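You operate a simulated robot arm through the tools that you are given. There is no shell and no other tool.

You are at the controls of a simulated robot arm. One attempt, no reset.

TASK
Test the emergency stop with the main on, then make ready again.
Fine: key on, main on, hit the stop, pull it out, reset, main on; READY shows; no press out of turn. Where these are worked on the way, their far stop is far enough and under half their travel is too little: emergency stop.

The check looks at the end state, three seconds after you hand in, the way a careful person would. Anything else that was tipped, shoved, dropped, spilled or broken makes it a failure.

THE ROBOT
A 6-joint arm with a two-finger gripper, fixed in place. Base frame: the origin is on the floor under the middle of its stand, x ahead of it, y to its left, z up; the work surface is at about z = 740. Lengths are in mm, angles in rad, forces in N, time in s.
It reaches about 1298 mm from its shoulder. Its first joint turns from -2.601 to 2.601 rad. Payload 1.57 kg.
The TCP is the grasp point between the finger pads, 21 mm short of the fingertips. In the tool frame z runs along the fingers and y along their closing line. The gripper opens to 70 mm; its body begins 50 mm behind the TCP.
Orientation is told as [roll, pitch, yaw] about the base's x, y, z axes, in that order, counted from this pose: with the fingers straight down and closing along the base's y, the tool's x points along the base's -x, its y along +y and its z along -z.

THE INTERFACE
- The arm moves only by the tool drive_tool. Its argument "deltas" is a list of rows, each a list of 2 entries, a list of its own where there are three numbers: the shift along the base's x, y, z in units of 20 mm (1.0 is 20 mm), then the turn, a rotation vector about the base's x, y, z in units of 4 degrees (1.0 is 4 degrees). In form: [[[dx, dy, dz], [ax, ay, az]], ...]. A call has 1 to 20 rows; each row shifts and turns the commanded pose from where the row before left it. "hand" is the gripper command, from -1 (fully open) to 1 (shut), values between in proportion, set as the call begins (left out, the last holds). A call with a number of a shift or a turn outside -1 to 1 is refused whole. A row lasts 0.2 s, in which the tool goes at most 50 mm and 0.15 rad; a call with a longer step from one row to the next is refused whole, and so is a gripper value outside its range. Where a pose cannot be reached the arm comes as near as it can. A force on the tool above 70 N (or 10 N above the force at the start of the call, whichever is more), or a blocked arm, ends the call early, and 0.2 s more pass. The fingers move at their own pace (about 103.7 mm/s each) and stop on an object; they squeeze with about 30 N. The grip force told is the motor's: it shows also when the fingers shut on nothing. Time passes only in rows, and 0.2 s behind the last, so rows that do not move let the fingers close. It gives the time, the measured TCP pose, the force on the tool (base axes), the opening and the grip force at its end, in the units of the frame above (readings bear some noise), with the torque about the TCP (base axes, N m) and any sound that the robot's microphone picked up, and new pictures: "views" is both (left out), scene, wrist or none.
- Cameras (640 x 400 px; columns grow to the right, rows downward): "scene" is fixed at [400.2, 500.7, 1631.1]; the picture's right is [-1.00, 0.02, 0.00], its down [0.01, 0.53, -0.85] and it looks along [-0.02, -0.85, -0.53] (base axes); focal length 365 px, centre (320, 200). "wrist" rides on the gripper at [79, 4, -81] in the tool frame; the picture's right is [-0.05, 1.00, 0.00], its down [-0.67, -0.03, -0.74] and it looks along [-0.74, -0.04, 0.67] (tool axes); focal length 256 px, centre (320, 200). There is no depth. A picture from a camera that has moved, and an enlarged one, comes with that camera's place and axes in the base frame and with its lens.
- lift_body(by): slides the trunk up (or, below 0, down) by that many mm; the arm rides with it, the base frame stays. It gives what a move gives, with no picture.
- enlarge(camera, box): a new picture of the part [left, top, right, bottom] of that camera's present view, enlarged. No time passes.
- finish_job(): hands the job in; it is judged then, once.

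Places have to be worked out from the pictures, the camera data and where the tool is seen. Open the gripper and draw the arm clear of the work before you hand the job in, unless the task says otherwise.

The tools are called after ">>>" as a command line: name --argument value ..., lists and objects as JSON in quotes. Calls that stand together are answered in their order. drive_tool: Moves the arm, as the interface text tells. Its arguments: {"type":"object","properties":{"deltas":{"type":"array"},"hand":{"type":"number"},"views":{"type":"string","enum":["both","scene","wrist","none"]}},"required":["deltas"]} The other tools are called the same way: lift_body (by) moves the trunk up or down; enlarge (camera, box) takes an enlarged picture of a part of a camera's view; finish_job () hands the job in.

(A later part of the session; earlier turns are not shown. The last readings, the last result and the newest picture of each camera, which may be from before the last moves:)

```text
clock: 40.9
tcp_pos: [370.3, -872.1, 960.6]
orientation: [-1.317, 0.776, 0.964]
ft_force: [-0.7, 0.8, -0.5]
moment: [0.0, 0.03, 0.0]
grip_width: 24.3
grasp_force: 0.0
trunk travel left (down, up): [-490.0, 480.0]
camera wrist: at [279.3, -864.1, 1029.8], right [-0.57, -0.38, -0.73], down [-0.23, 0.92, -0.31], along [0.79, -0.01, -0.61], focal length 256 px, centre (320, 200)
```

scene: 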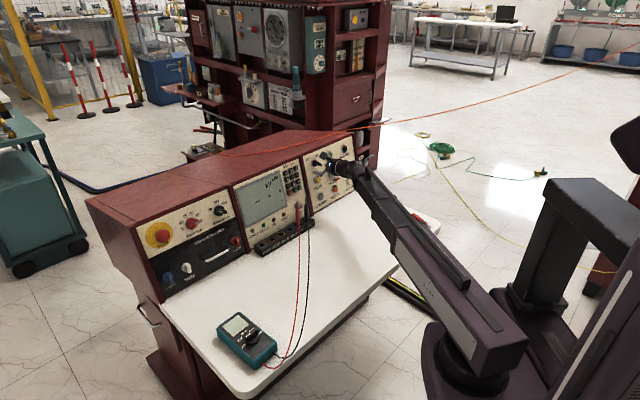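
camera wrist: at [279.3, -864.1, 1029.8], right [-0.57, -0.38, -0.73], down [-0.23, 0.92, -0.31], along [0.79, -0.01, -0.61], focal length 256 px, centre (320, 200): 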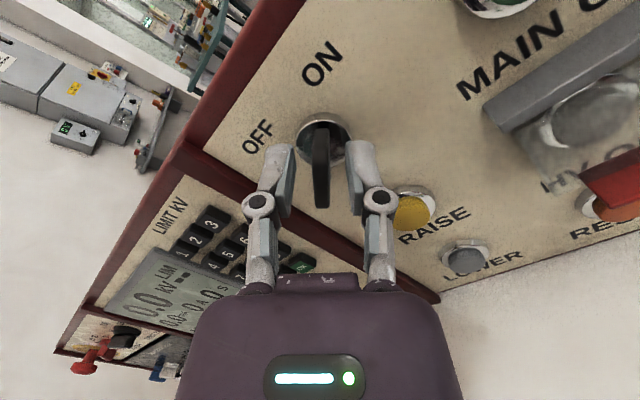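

Free of the key with zero force. I back off straight out.

>>> drive_tool --deltas '[[[-0.5, 0.5, 0], [0, 0, 0]], [[-0.5, 0.5, 0], [0, 0, 0]], [[-0.6, 0.6, 0], [0, 0, 0]], [[-0.6, 0.6, 0], [0, 0, 0]], [[-0.6, 0.6, 0], [0, 0, 0]], [[-0.6, 0.6, 0], [0, 0, 0]]]' --views "none"

>>> drive_tool --deltas '[[[-0.2, -0.4, 0], [-0.696, 0.695, 0.18]], [[-0.2, -0.4, 0], [-0.696, 0.695, 0.18]], [[-0.2, -0.4, 0], [-0.696, 0.695, 0.18]], [[-0.2, -0.4, 0], [-0.696, 0.695, 0.18]], [[-0.2, -0.4, 0], [-0.696, 0.695, 0.18]], [[-0.2, -0.4, 0], [-0.696, 0.695, 0.18]], [[-0.2, -0.4, 0], [-0.696, 0.695, 0.18]], [[-0.2, -0.4, 0], [-0.696, 0.695, 0.18]], [[-0.2, -0.4, 0], [-0.696, 0.695, 0.18]], [[-0.2, -0.4, 0], [-0.696, 0.695, 0.18]]]' --hand 1 --views "both"

```text
clock: 42.3
tcp_pos: [302.0, -802.3, 963.1]
orientation: [-1.319, 0.777, 0.967]
ft_force: [0.9, 0.7, -0.5]
moment: [0.01, 0.02, -0.01]
grip_width: 24.4
grasp_force: 0.1
trunk travel left (down, up): [-490.0, 480.0]
```

```text
clock: 44.5
tcp_pos: [264.0, -882.2, 961.3]
orientation: [-0.407, 1.373, 1.944]
ft_force: [0.0, 0.7, 0.3]
moment: [-0.01, 0.0, -0.02]
grip_width: 0.0
grasp_force: 28.5
trunk travel left (down, up): [-490.0, 480.0]
camera wrist: at [209.5, -844.5, 1054.4], right [-0.72, -0.69, -0.13], down [-0.54, 0.66, -0.52], along [0.44, -0.3, -0.85], focal length 256 px, centre (320, 200)
```

scene: 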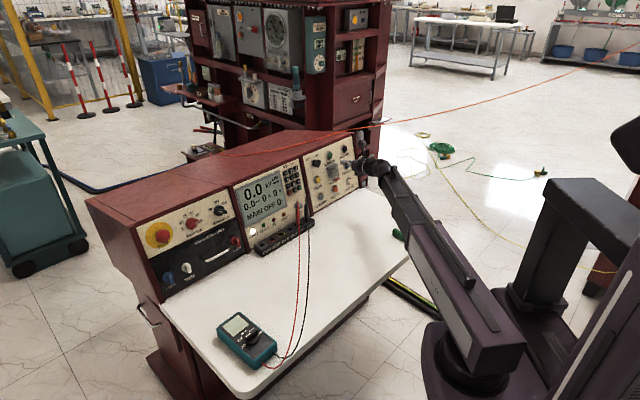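
wrist: 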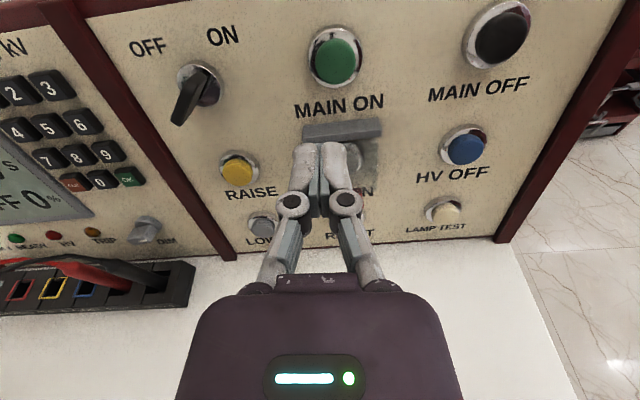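

The display reads MAIN OFF and the key points at ON. I zoom on MAIN ON to place it relative to the closed fingers.

>>> enlarge --camera "wrist" --box '[260, 10, 420, 130]'

>>> enlarge --camera "scene" --box '[230, 160, 320, 240]'

```text
3.33 times, centred on (340, 70) of wrist
camera zoom: at [209.5, -844.5, 1054.4], right [-0.72, -0.69, -0.13], down [-0.54, 0.66, -0.52], along [0.44, -0.3, -0.85], focal length 853 px, centre (253, 633)
```

zoom: 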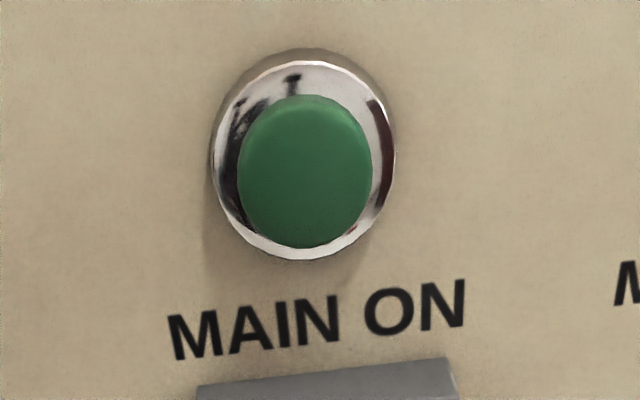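

```text
5.00 times, centred on (275, 200) of scene
camera zoom: at [400.2, 500.7, 1631.1], right [-1.0, 0.02, 0.0], down [0.01, 0.53, -0.85], along [-0.02, -0.85, -0.53], focal length 1827 px, centre (545, 200)
```

zoom: 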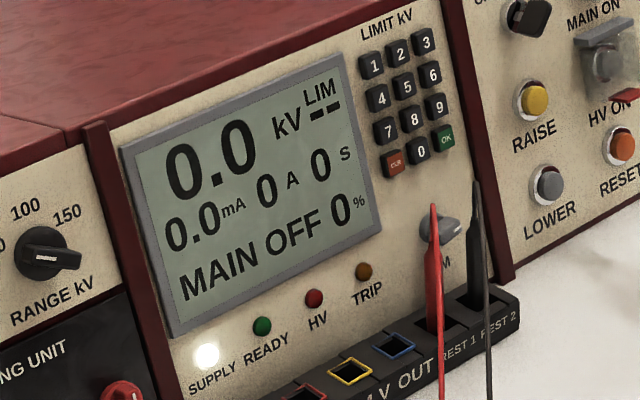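

MAIN ON cap face triangulates to (325,-960,959), almost exactly at my height. I shift 12 mm right and advance to about 15 mm short of the cap with fingers closed.

>>> drive_tool --deltas '[[[-0.42, -0.42, 0], [0, 0, 0]], [[0.44, -0.44, 0], [0, 0, 0]], [[0.44, -0.44, 0], [0, 0, 0]], [[0.44, -0.44, 0], [0, 0, 0]], [[0.44, -0.44, 0], [0, 0, 0]], [[0.44, -0.44, 0], [0, 0, 0]]]' --views "wrist"

>>> enlarge --camera "wrist" --box '[240, 60, 400, 180]'

```text
clock: 45.9
tcp_pos: [297.6, -935.6, 961.5]
orientation: [-0.416, 1.372, 1.938]
ft_force: [0.7, -0.8, 0.1]
moment: [0.0, 0.01, 0.0]
grip_width: 0.0
grasp_force: 28.3
trunk travel left (down, up): [-490.0, 480.0]
camera wrist: at [244.0, -898.0, 1054.2], right [-0.72, -0.68, -0.13], down [-0.54, 0.67, -0.51], along [0.44, -0.3, -0.85], focal length 256 px, centre (320, 200)
```

wrist: 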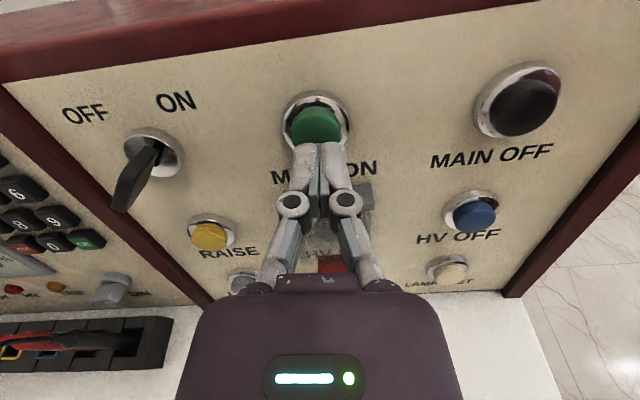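

```text
3.33 times, centred on (320, 120) of wrist
camera zoom: at [244.0, -898.0, 1054.2], right [-0.72, -0.68, -0.13], down [-0.54, 0.67, -0.51], along [0.44, -0.3, -0.85], focal length 853 px, centre (320, 467)
```

zoom: 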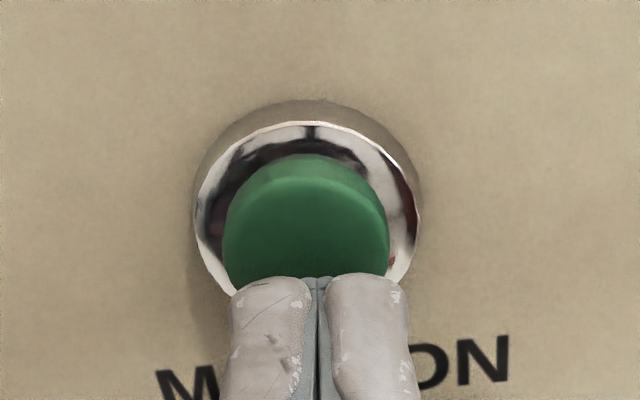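

Aligned within 2 mm. I raise 2 mm, shift 2 mm left, and creep forward.

>>> lift_body --by 2

>>> drive_tool --deltas '[[[0.07, 0.07, 0], [0, 0, 0]], [[0.1, -0.1, 0], [0, 0, 0]], [[0.1, -0.1, 0], [0, 0, 0]], [[0.1, -0.1, 0], [0, 0, 0]], [[0.05, -0.05, 0], [0, 0, 0]], [[0.05, -0.05, 0], [0, 0, 0]]]' --views "wrist"

>>> enlarge --camera "wrist" --box '[240, 60, 400, 180]'

```text
clock: 46.4
tcp_pos: [297.5, -935.9, 962.9]
orientation: [-0.412, 1.371, 1.94]
ft_force: [0.6, 0.5, -0.2]
moment: [0.0, -0.02, -0.01]
grip_width: 0.2
grasp_force: 28.5
trunk travel left (down, up): [-492.0, 478.0]
```

```text
clock: 47.8
tcp_pos: [308.2, -944.3, 963.4]
orientation: [-0.408, 1.371, 1.94]
ft_force: [-1.3, 0.8, -0.3]
moment: [0.03, 0.03, 0.01]
grip_width: 5.7
grasp_force: 28.3
trunk travel left (down, up): [-492.0, 478.0]
camera wrist: at [253.3, -904.5, 1056.2], right [-0.72, -0.68, -0.13], down [-0.54, 0.67, -0.51], along [0.44, -0.3, -0.85], focal length 256 px, centre (320, 200)
```

wrist: 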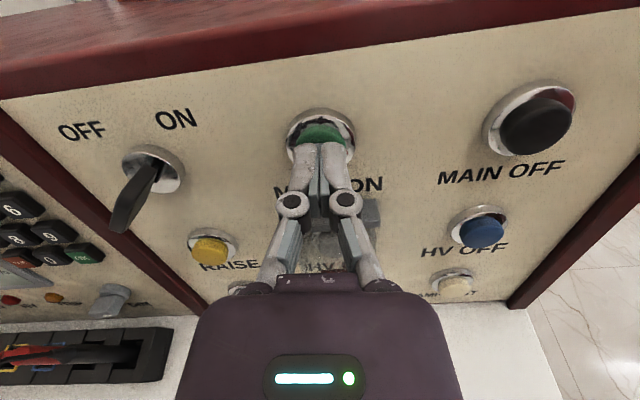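

```text
3.33 times, centred on (320, 120) of wrist
camera zoom: at [253.3, -904.5, 1056.2], right [-0.72, -0.68, -0.13], down [-0.54, 0.67, -0.51], along [0.44, -0.3, -0.85], focal length 853 px, centre (320, 467)
```

zoom: 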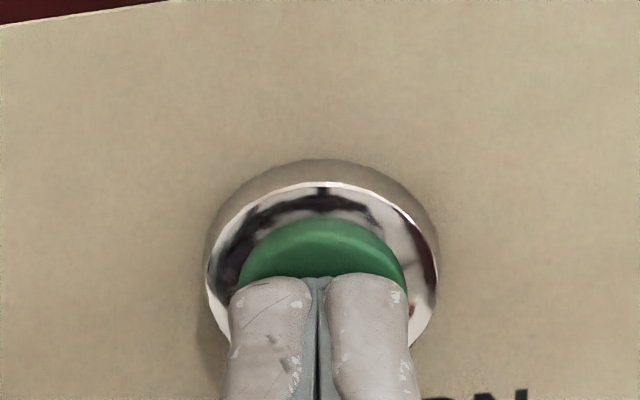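

The fingertips are just about touching the cap. I press on in 1.4 mm steps.

>>> drive_tool --deltas '[[[0.05, -0.05, 0], [0, 0, 0]], [[0.05, -0.05, 0], [0, 0, 0]], [[0.05, -0.05, 0], [0, 0, 0]]]' --views "scene"

>>> enlarge --camera "scene" --box '[230, 160, 320, 240]'

```text
clock: 48.6
tcp_pos: [309.2, -945.1, 964.2]
orientation: [-0.409, 1.373, 1.94]
ft_force: [-4.7, 4.1, -1.5]
moment: [0.06, 0.07, 0.0]
grip_width: 6.1
grasp_force: 28.9
trunk travel left (down, up): [-492.0, 478.0]
heard: click
```

scene: 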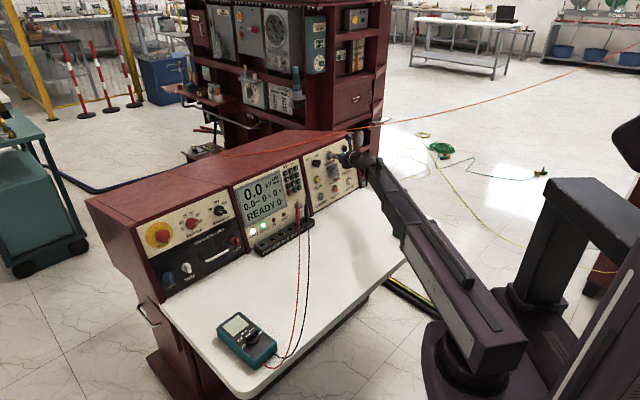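

```text
5.00 times, centred on (275, 200) of scene
camera zoom: at [400.2, 500.7, 1631.1], right [-1.0, 0.02, 0.0], down [0.01, 0.53, -0.85], along [-0.02, -0.85, -0.53], focal length 1827 px, centre (545, 200)
```

zoom: 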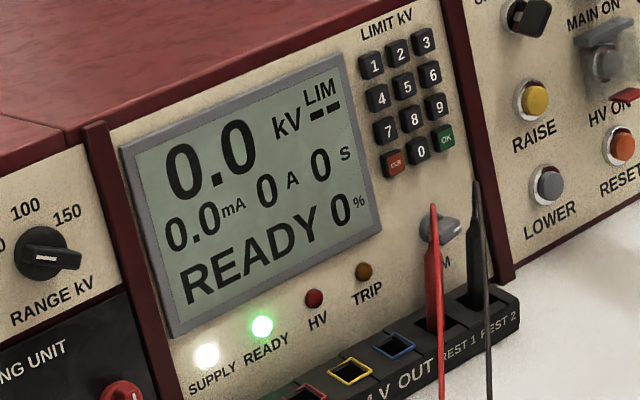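

A click, and the display and lamp show READY: main is on. I back straight off and raise the trunk to clear for the trip to the STOP.

>>> drive_tool --deltas '[[[-0.3, 0.3, 0], [0, 0, 0]], [[-0.6, 0.6, 0], [0, 0, 0]], [[-0.6, 0.6, 0], [0, 0, 0]], [[-0.6, 0.6, 0], [0, 0, 0]], [[-0.6, 0.6, 0], [0, 0, 0]], [[-0.6, 0.6, 0], [0, 0, 0]], [[-0.6, 0.6, 0], [0, 0, 0]]]' --views "none"

>>> lift_body --by 150

```text
clock: 50.2
tcp_pos: [231.8, -866.7, 963.2]
orientation: [-0.411, 1.369, 1.939]
ft_force: [-0.3, 0.0, 0.2]
moment: [0.0, 0.02, 0.03]
grip_width: 0.0
grasp_force: 28.7
trunk travel left (down, up): [-492.0, 478.0]
```

```text
clock: 51.9
tcp_pos: [233.4, -866.8, 1113.0]
orientation: [-0.408, 1.372, 1.942]
ft_force: [1.1, 0.4, -1.1]
moment: [0.01, 0.0, -0.03]
grip_width: 0.3
grasp_force: 29.2
trunk travel left (down, up): [-642.0, 328.0]
```

Clear at z = 1113. Now I roll the tool back (counter-clockwise) in place, 115° first.

>>> drive_tool --deltas '[[[0, 0, 0], [-1, 0.996, 0.259]], [[0, 0, 0], [-1, 0.996, 0.259]], [[0, 0, 0], [-1, 0.996, 0.259]], [[0, 0, 0], [-1, 0.996, 0.259]], [[0, 0, 0], [-1, 0.996, 0.259]], [[0, 0, 0], [-1, 0.996, 0.259]], [[0, 0, 0], [-1, 0.996, 0.259]], [[0, 0, 0], [-1, 0.996, 0.259]], [[0, 0, 0], [-1, 0.996, 0.259]], [[0, 0, 0], [-1, 0.996, 0.259]], [[0, 0, 0], [-1, 0.996, 0.259]], [[0, 0, 0], [-1, 0.996, 0.259]], [[0, 0, 0], [-1, 0.996, 0.259]], [[0, 0, 0], [-1, 0.996, 0.259]], [[0, 0, 0], [-1, 0.996, 0.259]], [[0, 0, 0], [-1, 0.996, 0.259]], [[0, 0, 0], [-1, 0.996, 0.259]], [[0, 0, 0], [-1, 0.996, 0.259]], [[0, 0, 0], [-1, 0.996, 0.259]], [[0, 0, 0], [-1, 0.996, 0.259]]]' --hand 1 --views "none"

>>> drive_tool --deltas '[[[0, 0, 0], [-1, 0.996, 0.259]], [[0, 0, 0], [-1, 0.996, 0.259]], [[0, 0, 0], [-1, 0.996, 0.259]], [[0, 0, 0], [-1, 0.996, 0.259]], [[0, 0, 0], [-1, 0.996, 0.259]], [[0, 0, 0], [-1, 0.996, 0.259]], [[0, 0, 0], [-1, 0.996, 0.259]], [[0, 0, 0], [-1, 0.996, 0.259]], [[0, 0, 0], [-1, 0.996, 0.259]], [[0, 0, 0], [-1, 0.996, 0.259]], [[0, 0, 0], [-1, 0.996, 0.259]], [[0, 0, 0], [-1, 0.996, 0.259]], [[0, 0, 0], [-1, 0.996, 0.259]], [[0, 0, 0], [-1, 0.996, 0.259]], [[0, 0, 0], [-1, 0.996, 0.259]], [[0, 0, 0], [-1, 0.996, 0.259]], [[0, 0, 0], [-1, 0.996, 0.259]], [[0, 0, 0], [-1, 0.996, 0.259]], [[0, 0, 0], [-1, 0.996, 0.259]], [[0, 0, 0], [-1, 0.996, 0.259]]]' --views "both"

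```text
clock: 56.1
tcp_pos: [233.1, -868.6, 1113.3]
orientation: [1.377, -0.347, -2.288]
ft_force: [0.3, -1.2, 0.7]
moment: [0.01, 0.0, -0.02]
grip_width: 0.0
grasp_force: 28.0
trunk travel left (down, up): [-642.0, 328.0]
```

```text
clock: 60.3
tcp_pos: [233.4, -866.3, 1113.4]
orientation: [-1.314, -0.769, 0.612]
ft_force: [0.4, 0.1, 0.5]
moment: [-0.04, -0.03, 0.01]
grip_width: 0.0
grasp_force: 28.8
trunk travel left (down, up): [-642.0, 328.0]
camera wrist: at [131.6, -841.4, 1070.7], right [0.44, 0.61, -0.66], down [-0.14, 0.77, 0.62], along [0.89, -0.18, 0.42], focal length 256 px, centre (320, 200)
```

scene: 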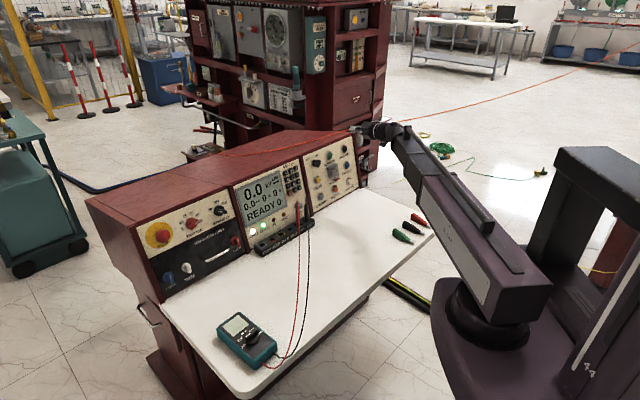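
wrist: 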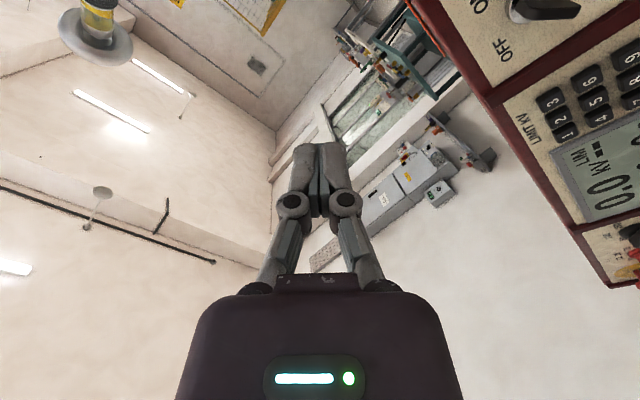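

Good, rolled to the planned orientation. Now I pitch down 25° to stay away from the aligned wrist and travel left in front of the console.

>>> drive_tool --deltas '[[[0.6, 0.64, -0.73], [0.88, 0.88, 0]], [[0.6, 0.64, -0.73], [0.88, 0.88, 0]], [[0.6, 0.64, -0.73], [0.88, 0.88, 0]], [[0.6, 0.64, -0.73], [0.88, 0.88, 0]], [[0.6, 0.64, -0.73], [0.88, 0.88, 0]], [[0.86, 0.94, 0], [0, 0, 0]], [[0.86, 0.94, 0], [0, 0, 0]], [[0.86, 0.94, 0], [0, 0, 0]], [[0.86, 0.94, 0], [0, 0, 0]], [[0.86, 0.94, 0], [0, 0, 0]], [[0.86, 0.94, 0], [0, 0, 0]], [[0.86, 0.94, 0], [0, 0, 0]], [[0.86, 0.94, 0], [0, 0, 0]], [[0.86, 0.94, 0], [0, 0, 0]], [[0.86, 0.94, 0], [0, 0, 0]], [[0.86, 0.94, 0], [0, 0, 0]], [[0.86, 0.94, 0], [0, 0, 0]]]' --views "scene"

```text
clock: 63.9
tcp_pos: [500.4, -575.8, 1039.7]
orientation: [-0.781, -0.617, 0.263]
ft_force: [1.1, -0.1, 0.1]
moment: [0.0, 0.01, 0.01]
grip_width: 0.0
grasp_force: 28.8
trunk travel left (down, up): [-642.0, 328.0]
```

scene: 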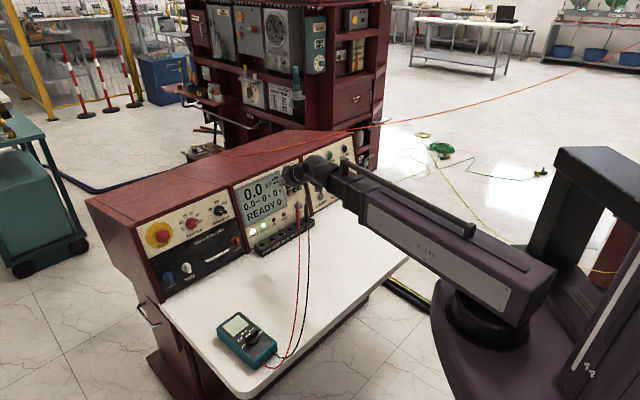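

Tracks exactly. I go on to the left and pitch back up to face the STOP, from about 200 mm off.

>>> drive_tool --deltas '[[[0.7, 0.97, 0], [0, 0, 0]], [[0.7, 0.97, 0], [0, 0, 0]], [[0.7, 0.97, 0], [0, 0, 0]], [[0.7, 0.97, 0], [0, 0, 0]], [[0.7, 0.97, 0], [0, 0, 0]], [[0.7, 0.97, 0], [0, 0, 0]], [[0.7, 0.97, 0], [0, 0, 0]], [[0.7, 0.97, 0], [0, 0, 0]], [[0.7, 0.97, 0], [0, 0, 0]], [[0.7, 0.97, 0], [0, 0, 0]], [[0.7, 0.97, 0], [0, 0, 0]], [[0.7, 0.97, 0.73], [-0.88, -0.88, 0]], [[0.7, 0.97, 0.73], [-0.88, -0.88, 0]], [[0.7, 0.97, 0.73], [-0.88, -0.88, 0]], [[0.7, 0.97, 0.73], [-0.88, -0.88, 0]], [[0.7, 0.97, 0.73], [-0.88, -0.88, 0]]]' --views "scene"

```text
clock: 67.3
tcp_pos: [722.9, -265.7, 1115.1]
orientation: [-1.32, -0.772, 0.614]
ft_force: [1.1, 0.4, -0.2]
moment: [0.02, 0.0, 0.02]
grip_width: 0.1
grasp_force: 28.6
trunk travel left (down, up): [-642.0, 328.0]
```

scene: 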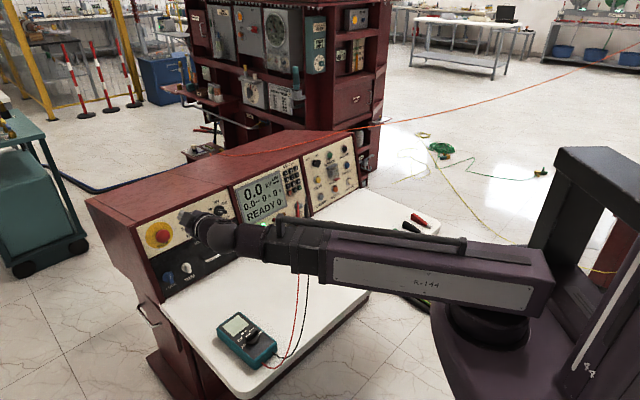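

Arrived in front of the STOP with exact tracking. I roll counter-clockwise about 126° to bring the camera on top.

>>> drive_tool --deltas '[[[0, 0, 0], [-1, 0.996, 0.259]], [[0, 0, 0], [-1, 0.996, 0.259]], [[0, 0, 0], [-1, 0.996, 0.259]], [[0, 0, 0], [-1, 0.996, 0.259]], [[0, 0, 0], [-1, 0.996, 0.259]], [[0, 0, 0], [-1, 0.996, 0.259]], [[0, 0, 0], [-1, 0.996, 0.259]], [[0, 0, 0], [-1, 0.996, 0.259]], [[0, 0, 0], [-1, 0.996, 0.259]], [[0, 0, 0], [-1, 0.996, 0.259]], [[0, 0, 0], [-1, 0.996, 0.259]], [[0, 0, 0], [-1, 0.996, 0.259]], [[0, 0, 0], [-1, 0.996, 0.259]], [[0, 0, 0], [-1, 0.996, 0.259]], [[0, 0, 0], [-1, 0.996, 0.259]], [[0, 0, 0], [-1, 0.996, 0.259]], [[0, 0, 0], [-1, 0.996, 0.259]], [[0, 0, 0], [-1, 0.996, 0.259]], [[0, 0, 0], [-1, 0.996, 0.259]], [[0, 0, 0], [-1, 0.996, 0.259]]]' --views "none"

>>> lift_body --by -130

>>> drive_tool --deltas '[[[0, 0, 0], [-0.5, 0.5, 0.13]], [[0, 0, 0], [-0.5, 0.5, 0.13]]]' --views "both"

```text
clock: 71.5
tcp_pos: [723.1, -265.6, 1114.1]
orientation: [-1.079, 1.173, 1.249]
ft_force: [-0.3, 0.5, 0.0]
moment: [0.02, 0.03, -0.02]
grip_width: 0.1
grasp_force: 28.5
trunk travel left (down, up): [-642.0, 328.0]
```

```text
clock: 73.1
tcp_pos: [722.9, -265.9, 981.7]
orientation: [-1.08, 1.173, 1.246]
ft_force: [0.1, 0.3, 0.6]
moment: [-0.02, -0.01, -0.03]
grip_width: 0.1
grasp_force: 28.4
trunk travel left (down, up): [-512.0, 458.0]
```

```text
clock: 73.7
tcp_pos: [722.5, -265.3, 983.1]
orientation: [-0.933, 1.26, 1.401]
ft_force: [-0.4, 0.2, -0.8]
moment: [0.0, -0.02, 0.02]
grip_width: 0.0
grasp_force: 28.5
trunk travel left (down, up): [-512.0, 458.0]
camera wrist: at [658.7, -237.2, 1073.2], right [-0.71, -0.64, -0.3], down [-0.46, 0.74, -0.49], along [0.53, -0.21, -0.82], focal length 256 px, centre (320, 200)
```

scene: 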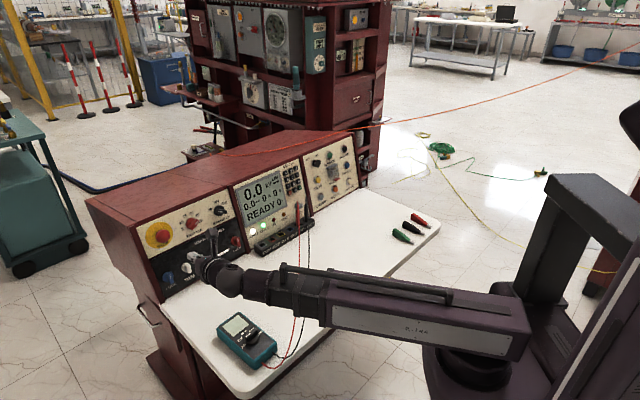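
wrist: 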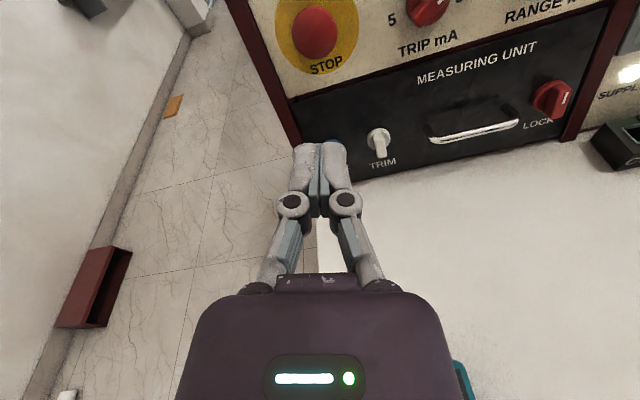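

The STOP cap is near (857,-398,958) from this view. I advance to about 100 mm from it and lower 6 mm to get a second view for stereo.

>>> drive_tool --deltas '[[[0.65, -0.63, 0], [0, 0, 0]], [[0.65, -0.63, 0], [0, 0, 0]], [[0.65, -0.63, 0], [0, 0, 0]], [[0.65, -0.63, 0], [0, 0, 0]], [[0.65, -0.63, 0], [0, 0, 0]]]' --views "none"

>>> lift_body --by -6

>>> drive_tool --deltas '[[[0, 0, 0], [0, 0, 0]]]' --views "wrist"

>>> enlarge --camera "wrist" --box '[220, 0, 420, 160]'

```text
clock: 74.9
tcp_pos: [787.4, -330.4, 982.8]
orientation: [-0.937, 1.259, 1.399]
ft_force: [0.3, -0.5, -0.2]
moment: [0.03, 0.03, -0.01]
grip_width: 0.0
grasp_force: 28.8
trunk travel left (down, up): [-512.0, 458.0]
```

```text
clock: 75.5
tcp_pos: [786.1, -328.9, 977.6]
orientation: [-0.936, 1.26, 1.398]
ft_force: [0.0, -0.9, 0.0]
moment: [0.0, 0.0, -0.01]
grip_width: 0.0
grasp_force: 28.7
trunk travel left (down, up): [-506.0, 464.0]
```

```text
clock: 75.9
tcp_pos: [786.4, -328.5, 976.8]
orientation: [-0.938, 1.258, 1.398]
ft_force: [0.1, 0.4, 0.6]
moment: [-0.04, 0.03, -0.01]
grip_width: 0.0
grasp_force: 28.2
trunk travel left (down, up): [-506.0, 464.0]
camera wrist: at [723.2, -300.5, 1067.3], right [-0.71, -0.64, -0.3], down [-0.46, 0.74, -0.49], along [0.53, -0.21, -0.82], focal length 256 px, centre (320, 200)
```

wrist: 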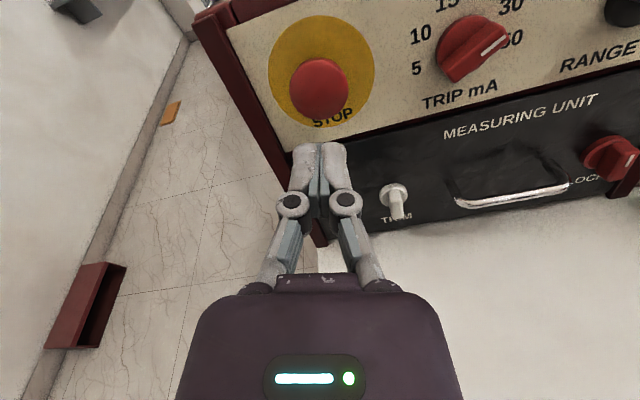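

```text
2.50 times, centred on (320, 80) of wrist
camera zoom: at [723.2, -300.5, 1067.3], right [-0.71, -0.64, -0.3], down [-0.46, 0.74, -0.49], along [0.53, -0.21, -0.82], focal length 640 px, centre (320, 500)
```

zoom: 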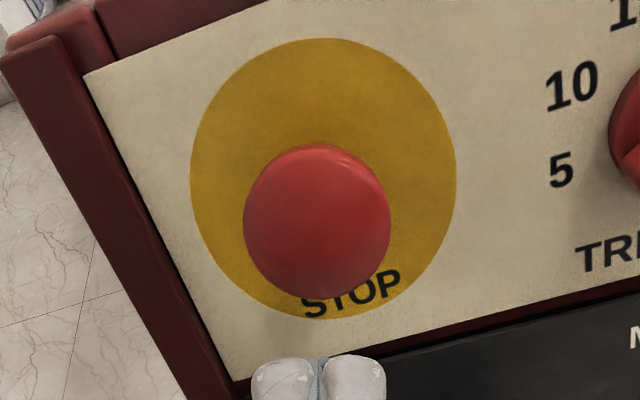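

Stereo puts the STOP cap (about 40 mm diameter) at (854,-395,961), centred on the tool axis. I lower 13 mm for the slope and advance about 58 mm, leaving some 12 mm to the cap, fingers closed.

>>> lift_body --by -13

>>> drive_tool --deltas '[[[0.41, -0.41, 0], [0, 0, 0]], [[0.41, -0.41, 0], [0, 0, 0]], [[0.41, -0.41, 0], [0, 0, 0]], [[0.41, -0.41, 0], [0, 0, 0]], [[0.41, -0.41, 0], [0, 0, 0]]]' --views "wrist"

>>> enlarge --camera "wrist" --box '[220, 40, 420, 200]'

```text
clock: 76.5
tcp_pos: [787.0, -328.8, 964.3]
orientation: [-0.937, 1.258, 1.396]
ft_force: [0.0, -0.6, -0.5]
moment: [0.02, -0.02, 0.02]
grip_width: 0.1
grasp_force: 28.4
trunk travel left (down, up): [-493.0, 477.0]
```

```text
clock: 77.7
tcp_pos: [826.6, -370.3, 964.5]
orientation: [-0.936, 1.259, 1.397]
ft_force: [-0.7, 0.3, -0.2]
moment: [0.01, 0.01, -0.01]
grip_width: 0.0
grasp_force: 28.6
trunk travel left (down, up): [-493.0, 477.0]
camera wrist: at [763.9, -341.2, 1054.2], right [-0.71, -0.64, -0.3], down [-0.46, 0.74, -0.49], along [0.53, -0.21, -0.82], focal length 256 px, centre (320, 200)
```

wrist: 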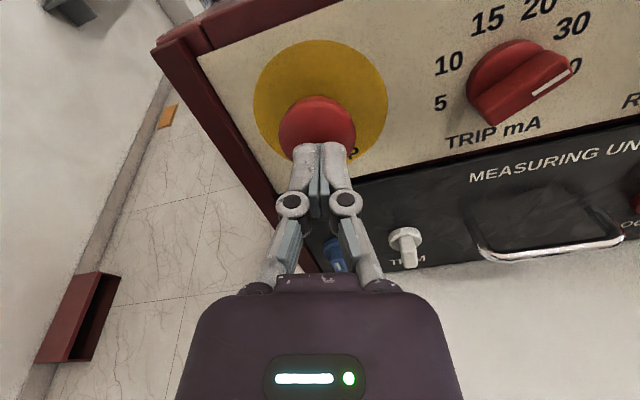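

```text
2.50 times, centred on (320, 120) of wrist
camera zoom: at [763.9, -341.2, 1054.2], right [-0.71, -0.64, -0.3], down [-0.46, 0.74, -0.49], along [0.53, -0.21, -0.82], focal length 640 px, centre (320, 400)
```

zoom: 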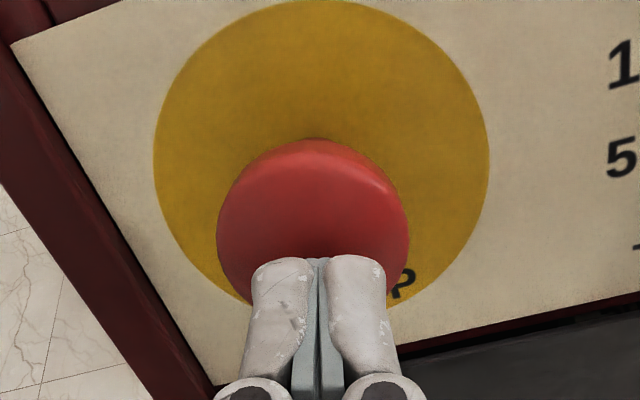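

Aligned within 2 mm. I raise 2 mm and creep to contact.

>>> lift_body --by 2

>>> drive_tool --deltas '[[[0.1, -0.1, 0], [0, 0, 0]], [[0.1, -0.1, 0], [0, 0, 0]], [[0.07, -0.07, 0], [0, 0, 0]], [[0.07, -0.07, 0], [0, 0, 0]], [[0.07, -0.07, 0], [0, 0, 0]]]' --views "none"

```text
clock: 78.2
tcp_pos: [827.3, -371.0, 966.7]
orientation: [-0.938, 1.257, 1.397]
ft_force: [0.7, -1.1, -0.1]
moment: [0.03, 0.02, -0.04]
grip_width: 0.3
grasp_force: 28.2
trunk travel left (down, up): [-495.0, 475.0]
```

```text
clock: 79.4
tcp_pos: [834.5, -379.7, 966.7]
orientation: [-0.935, 1.259, 1.399]
ft_force: [-0.4, 1.7, 0.5]
moment: [0.03, -0.01, 0.01]
grip_width: 0.1
grasp_force: 28.1
trunk travel left (down, up): [-495.0, 475.0]
```

No firm contact yet (1.7 N). I continue in 2 mm steps.

>>> drive_tool --deltas '[[[0.07, -0.07, 0], [0, 0, 0]], [[0.07, -0.07, 0], [0, 0, 0]], [[0.07, -0.07, 0], [0, 0, 0]], [[0.07, -0.07, 0], [0, 0, 0]]]' --views "both"

```text
clock: 80.4
tcp_pos: [839.8, -383.1, 967.1]
orientation: [-0.939, 1.258, 1.396]
ft_force: [-10.0, 10.2, -2.7]
moment: [0.16, 0.19, 0.01]
grip_width: 5.8
grasp_force: 28.4
trunk travel left (down, up): [-495.0, 475.0]
camera wrist: at [776.0, -353.5, 1056.8], right [-0.71, -0.64, -0.3], down [-0.46, 0.74, -0.49], along [0.53, -0.21, -0.82], focal length 256 px, centre (320, 200)
```

scene: 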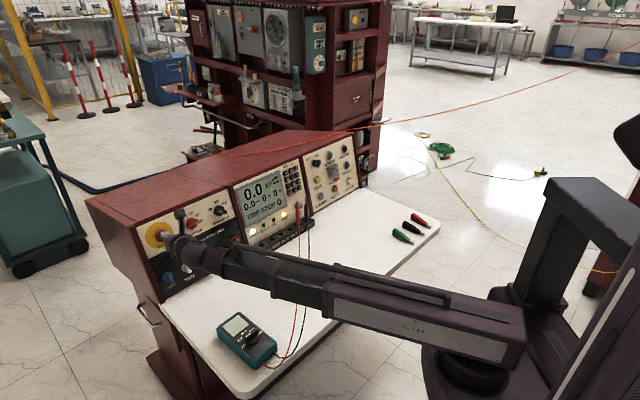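
wrist: 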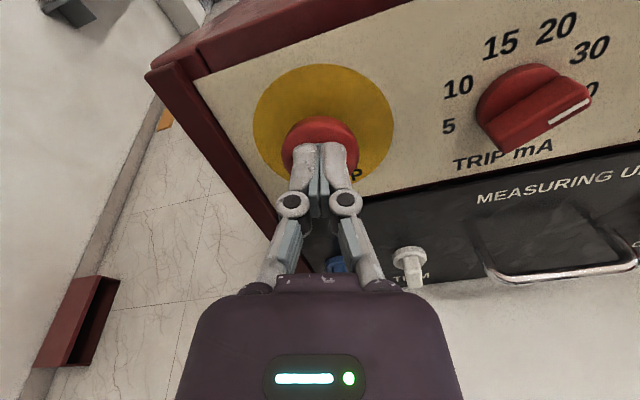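

The display already shows a TRIP with the trip lamp lit; I keep pressing gently until the cap reaches its far stop (force rise).

>>> drive_tool --deltas '[[[0.05, -0.05, 0], [0, 0, 0]], [[0.05, -0.05, 0], [0, 0, 0]]]' --views "none"

>>> enlarge --camera "scene" --box '[230, 160, 320, 240]'

```text
clock: 81.0
tcp_pos: [840.6, -383.6, 967.2]
orientation: [-0.942, 1.258, 1.394]
ft_force: [-23.1, 25.0, -7.5]
moment: [0.34, 0.36, 0.03]
grip_width: 5.9
grasp_force: 29.5
trunk travel left (down, up): [-495.0, 475.0]
```

```text
5.00 times, centred on (275, 200) of scene
camera zoom: at [400.2, 500.7, 1631.1], right [-1.0, 0.02, 0.0], down [0.01, 0.53, -0.85], along [-0.02, -0.85, -0.53], focal length 1827 px, centre (545, 200)
```

zoom: 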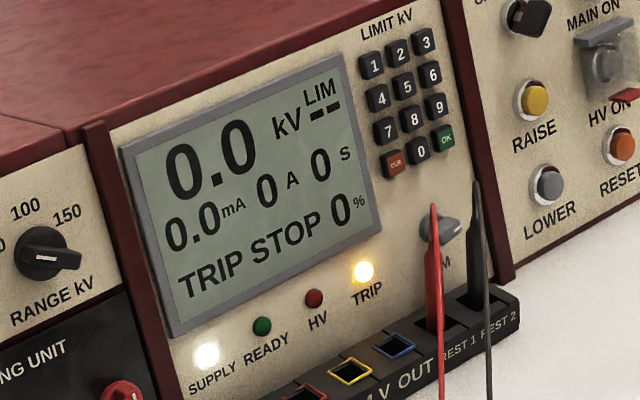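

"TRIP STOP" shows; the force is climbing steeply (35 N for under 1 mm), so it's bottoming. One more small push to be sure of the far stop.

>>> drive_tool --deltas '[[[0.05, -0.05, 0], [0, 0, 0]], [[0.03, -0.03, 0], [0, 0, 0]]]' --views "none"

```text
clock: 81.6
tcp_pos: [842.1, -384.5, 969.3]
orientation: [-0.943, 1.26, 1.393]
ft_force: [-37.7, 38.4, -11.8]
moment: [0.55, 0.58, 0.09]
grip_width: 6.0
grasp_force: 28.6
trunk travel left (down, up): [-495.0, 475.0]
```

55 N with almost no give: far stop. I back off to look at the pressed cap.

>>> drive_tool --deltas '[[[-0.3, 0.3, 0], [0, 0, 0]], [[-0.4, 0.4, 0], [0, 0, 0]], [[-0.4, 0.4, 0], [0, 0, 0]], [[-0.5, 0.5, 0], [0, 0, 0]], [[-0.5, 0.5, 0], [0, 0, 0]]]' --hand 1 --views "both"

>>> enlarge --camera "wrist" --box '[220, 20, 420, 180]'

```text
clock: 82.8
tcp_pos: [803.1, -345.6, 967.6]
orientation: [-0.937, 1.258, 1.4]
ft_force: [0.0, 0.8, -0.1]
moment: [-0.03, 0.02, -0.02]
grip_width: 0.0
grasp_force: 29.0
trunk travel left (down, up): [-495.0, 475.0]
camera wrist: at [738.8, -316.6, 1056.4], right [-0.71, -0.64, -0.3], down [-0.46, 0.74, -0.49], along [0.53, -0.21, -0.82], focal length 256 px, centre (320, 200)
```

scene: 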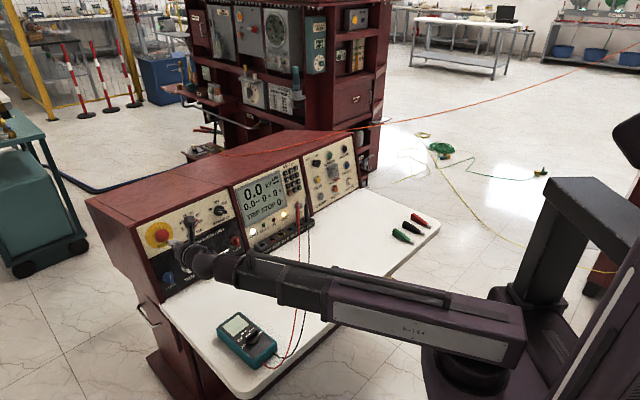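
wrist: 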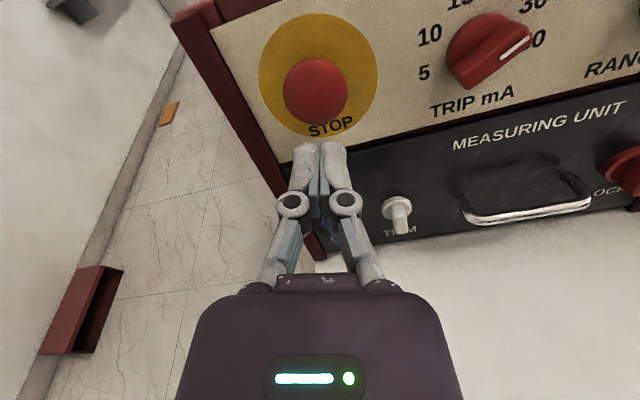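

```text
2.50 times, centred on (320, 100) of wrist
camera zoom: at [738.8, -316.6, 1056.4], right [-0.71, -0.64, -0.3], down [-0.46, 0.74, -0.49], along [0.53, -0.21, -0.82], focal length 640 px, centre (320, 450)
```

zoom: 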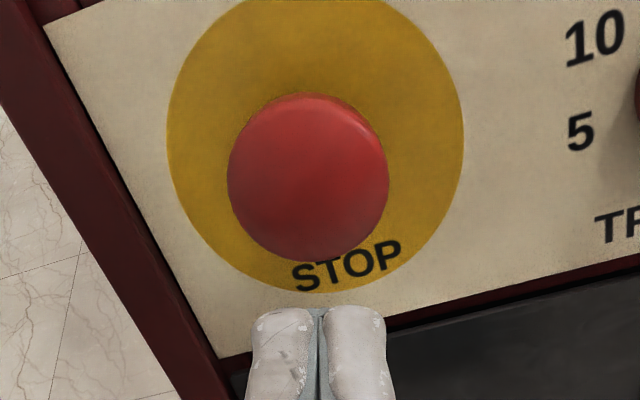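

The cap stays latched in; its centre is now about (859,-400,960), some 23 mm off the panel. I lower 6 mm, open the fingers fully and advance around the cap, stopping 12 mm short to check.

>>> lift_body --by -6

>>> drive_tool --deltas '[[[0, 0, 0], [0, 0, 0]], [[0, 0, 0], [0, 0, 0]], [[0.45, -0.43, 0], [0, 0, 0]], [[0.45, -0.43, 0], [0, 0, 0]], [[0.45, -0.43, 0], [0, 0, 0]], [[0.45, -0.43, 0], [0, 0, 0]], [[0.43, -0.43, 0], [0, 0, 0]]]' --hand -1 --views "both"

>>> enlarge --camera "wrist" --box '[200, 60, 440, 240]'

```text
clock: 83.3
tcp_pos: [802.7, -344.7, 961.1]
orientation: [-0.938, 1.256, 1.397]
ft_force: [1.0, -0.8, -0.4]
moment: [-0.01, 0.01, 0.0]
grip_width: 0.0
grasp_force: 28.4
trunk travel left (down, up): [-489.0, 481.0]
```

```text
clock: 84.9
tcp_pos: [847.2, -389.8, 961.6]
orientation: [-0.933, 1.258, 1.401]
ft_force: [0.2, 0.4, 0.8]
moment: [0.01, 0.05, 0.02]
grip_width: 70.0
grasp_force: 0.0
trunk travel left (down, up): [-489.0, 481.0]
camera wrist: at [784.0, -360.1, 1050.1], right [-0.71, -0.64, -0.3], down [-0.46, 0.74, -0.49], along [0.53, -0.21, -0.82], focal length 256 px, centre (320, 200)
```

scene: 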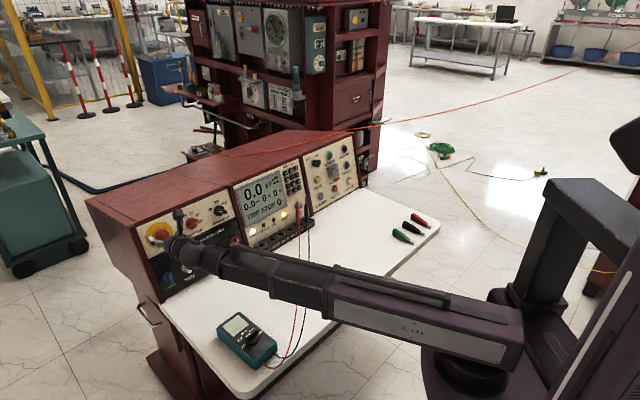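
wrist: 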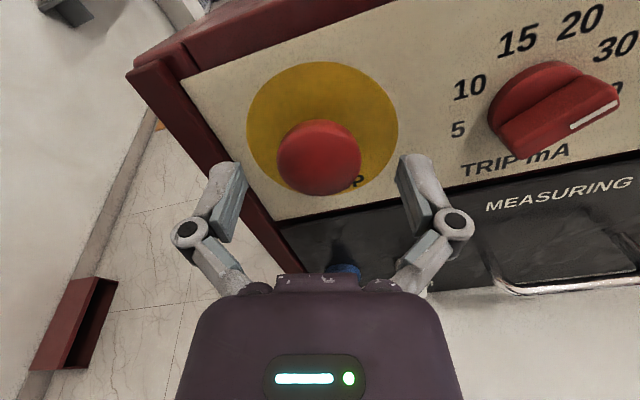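

```text
2.22 times, centred on (320, 150) of wrist
camera zoom: at [784.0, -360.1, 1050.1], right [-0.71, -0.64, -0.3], down [-0.46, 0.74, -0.49], along [0.53, -0.21, -0.82], focal length 569 px, centre (320, 311)
```

zoom: 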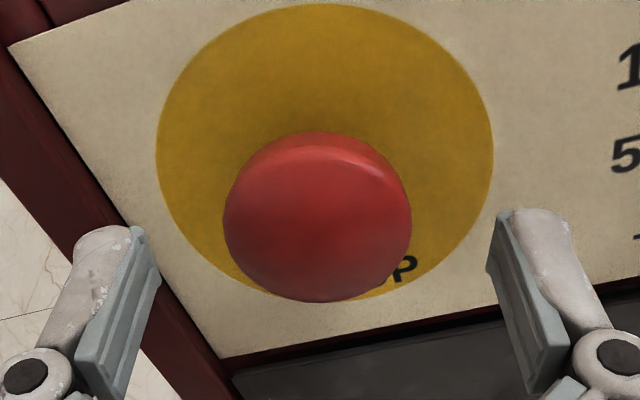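

The cap is centred between the pads. To keep the left finger off the frame rib I narrow the opening to about 52 mm, then advance the last 12 mm.

>>> drive_tool --deltas '[[[0, 0, 0], [0, 0, 0]], [[0, 0, 0], [0, 0, 0]], [[0.1, -0.1, 0], [0, 0, 0]], [[0.1, -0.1, 0], [0, 0, 0]], [[0.1, -0.1, 0], [0, 0, 0]], [[0.12, -0.12, 0], [0, 0, 0]]]' --hand -0.5 --views "wrist"

>>> enlarge --camera "wrist" --box '[200, 60, 440, 240]'

```text
clock: 86.3
tcp_pos: [855.6, -397.8, 959.2]
orientation: [-0.937, 1.257, 1.398]
ft_force: [0.0, -0.6, 1.2]
moment: [-0.01, 0.0, -0.03]
grip_width: 52.6
grasp_force: 0.0
trunk travel left (down, up): [-489.0, 481.0]
camera wrist: at [791.6, -367.8, 1050.2], right [-0.71, -0.64, -0.3], down [-0.46, 0.74, -0.49], along [0.53, -0.21, -0.82], focal length 256 px, centre (320, 200)
```

wrist: 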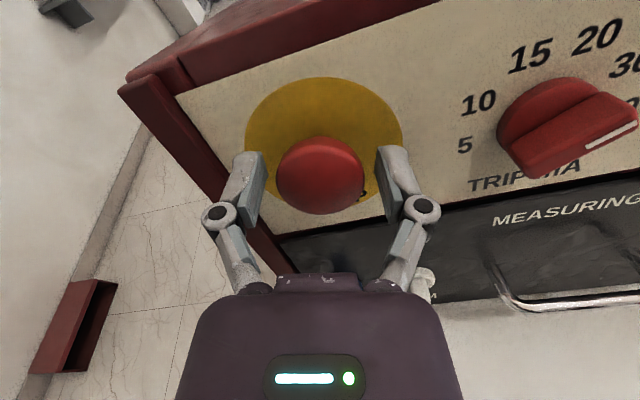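

```text
2.22 times, centred on (320, 150) of wrist
camera zoom: at [791.6, -367.8, 1050.2], right [-0.71, -0.64, -0.3], down [-0.46, 0.74, -0.49], along [0.53, -0.21, -0.82], focal length 569 px, centre (320, 311)
```

zoom: 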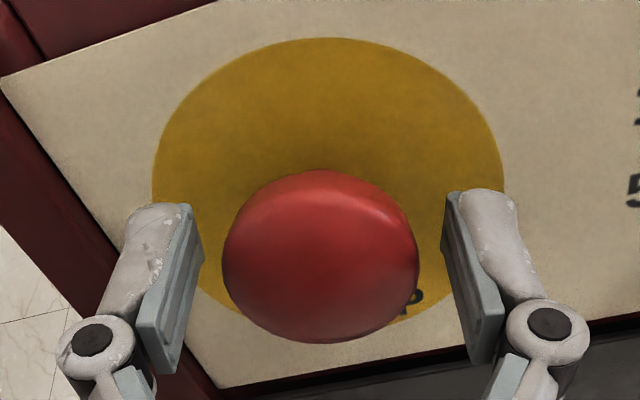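

Pads straddle the cap nicely (cap centre about 6 mm beyond the TCP, tips about 8 mm off the panel). I close on the cap.

>>> drive_tool --deltas '[[[0, 0, 0], [0, 0, 0]], [[0, 0, 0], [0, 0, 0]], [[0, 0, 0], [0, 0, 0]]]' --hand 1 --views "wrist"

```text
clock: 87.1
tcp_pos: [854.9, -396.0, 959.8]
orientation: [-0.936, 1.258, 1.397]
ft_force: [-3.1, 3.4, -1.8]
moment: [0.03, 0.07, -0.15]
grip_width: 39.6
grasp_force: 31.6
trunk travel left (down, up): [-489.0, 481.0]
camera wrist: at [791.3, -367.5, 1050.4], right [-0.71, -0.64, -0.3], down [-0.46, 0.74, -0.49], along [0.53, -0.21, -0.82], focal length 256 px, centre (320, 200)
```

wrist: 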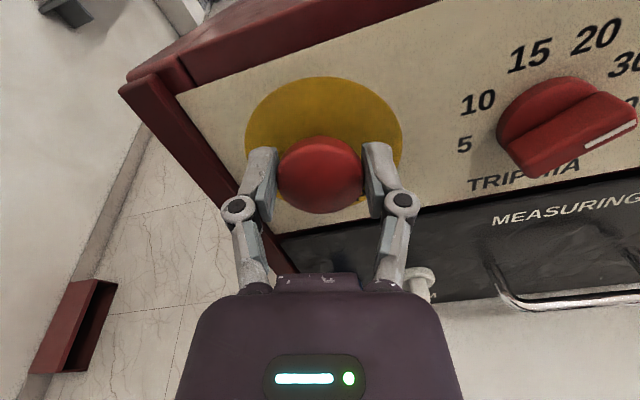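

Gripped firmly at 39.6 mm. I pull straight out in 1.4 mm steps, watching the force.

>>> drive_tool --deltas '[[[-0.05, 0.05, 0], [0, 0, 0]], [[-0.05, 0.05, 0], [0, 0, 0]], [[-0.05, 0.05, 0], [0, 0, 0]]]' --views "none"

```text
clock: 87.9
tcp_pos: [851.6, -394.1, 961.8]
orientation: [-0.942, 1.26, 1.392]
ft_force: [2.8, -0.5, 10.9]
moment: [0.23, -0.01, -0.26]
grip_width: 39.7
grasp_force: 31.8
trunk travel left (down, up): [-489.0, 481.0]
```

Low pulling force so far. I continue and check the pictures.

>>> drive_tool --deltas '[[[-0.05, 0.05, 0], [0, 0, 0]], [[-0.05, 0.05, 0], [0, 0, 0]], [[-0.05, 0.05, 0], [0, 0, 0]]]' --views "both"

>>> enlarge --camera "scene" --box '[230, 160, 320, 240]'

>>> enlarge --camera "wrist" --box '[200, 60, 440, 240]'

```text
clock: 88.7
tcp_pos: [850.3, -390.2, 962.6]
orientation: [-0.945, 1.261, 1.394]
ft_force: [12.3, -7.3, 27.6]
moment: [-0.09, -0.31, -0.22]
grip_width: 39.6
grasp_force: 32.1
trunk travel left (down, up): [-489.0, 481.0]
camera wrist: at [785.3, -361.7, 1052.0], right [-0.71, -0.64, -0.3], down [-0.46, 0.74, -0.49], along [0.53, -0.21, -0.82], focal length 256 px, centre (320, 200)
```

scene: 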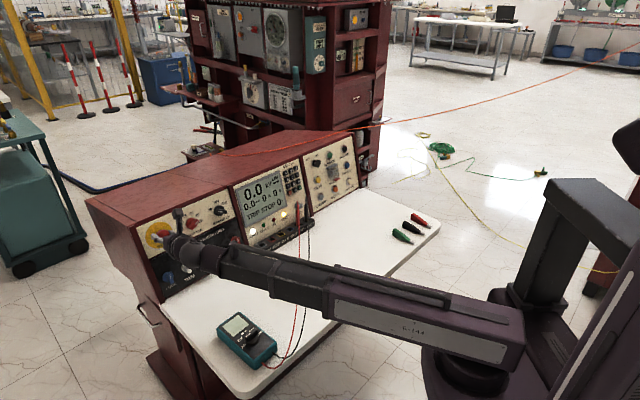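
wrist: 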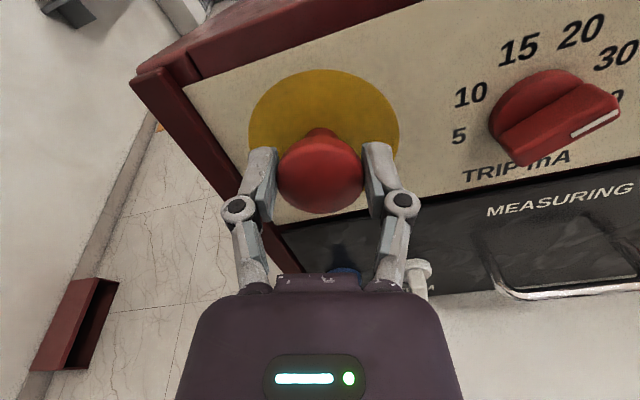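

```text
5.00 times, centred on (275, 200) of scene
camera zoom: at [400.2, 500.7, 1631.1], right [-1.0, 0.02, 0.0], down [0.01, 0.53, -0.85], along [-0.02, -0.85, -0.53], focal length 1827 px, centre (545, 200)
```

zoom: 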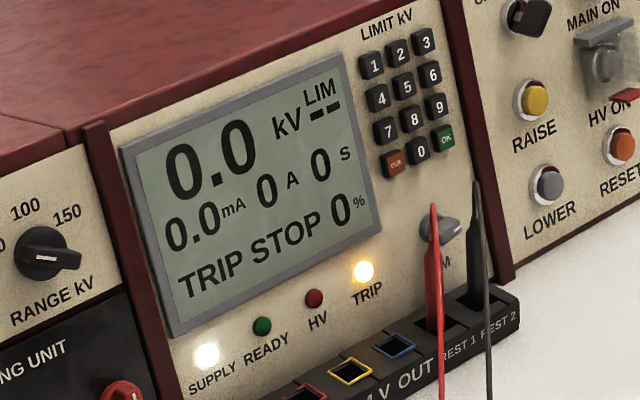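

```text
2.22 times, centred on (320, 150) of wrist
camera zoom: at [785.3, -361.7, 1052.0], right [-0.71, -0.64, -0.3], down [-0.46, 0.74, -0.49], along [0.53, -0.21, -0.82], focal length 569 px, centre (320, 311)
```

zoom: 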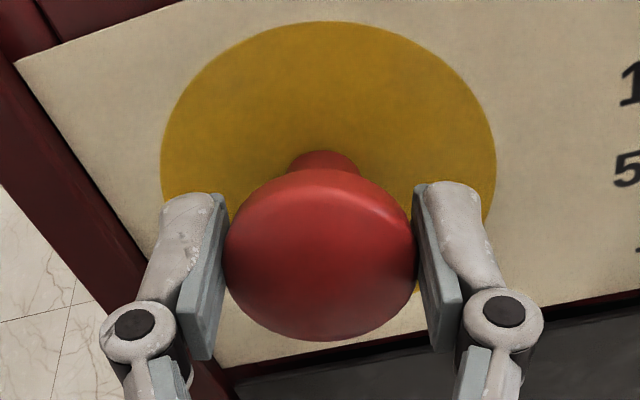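

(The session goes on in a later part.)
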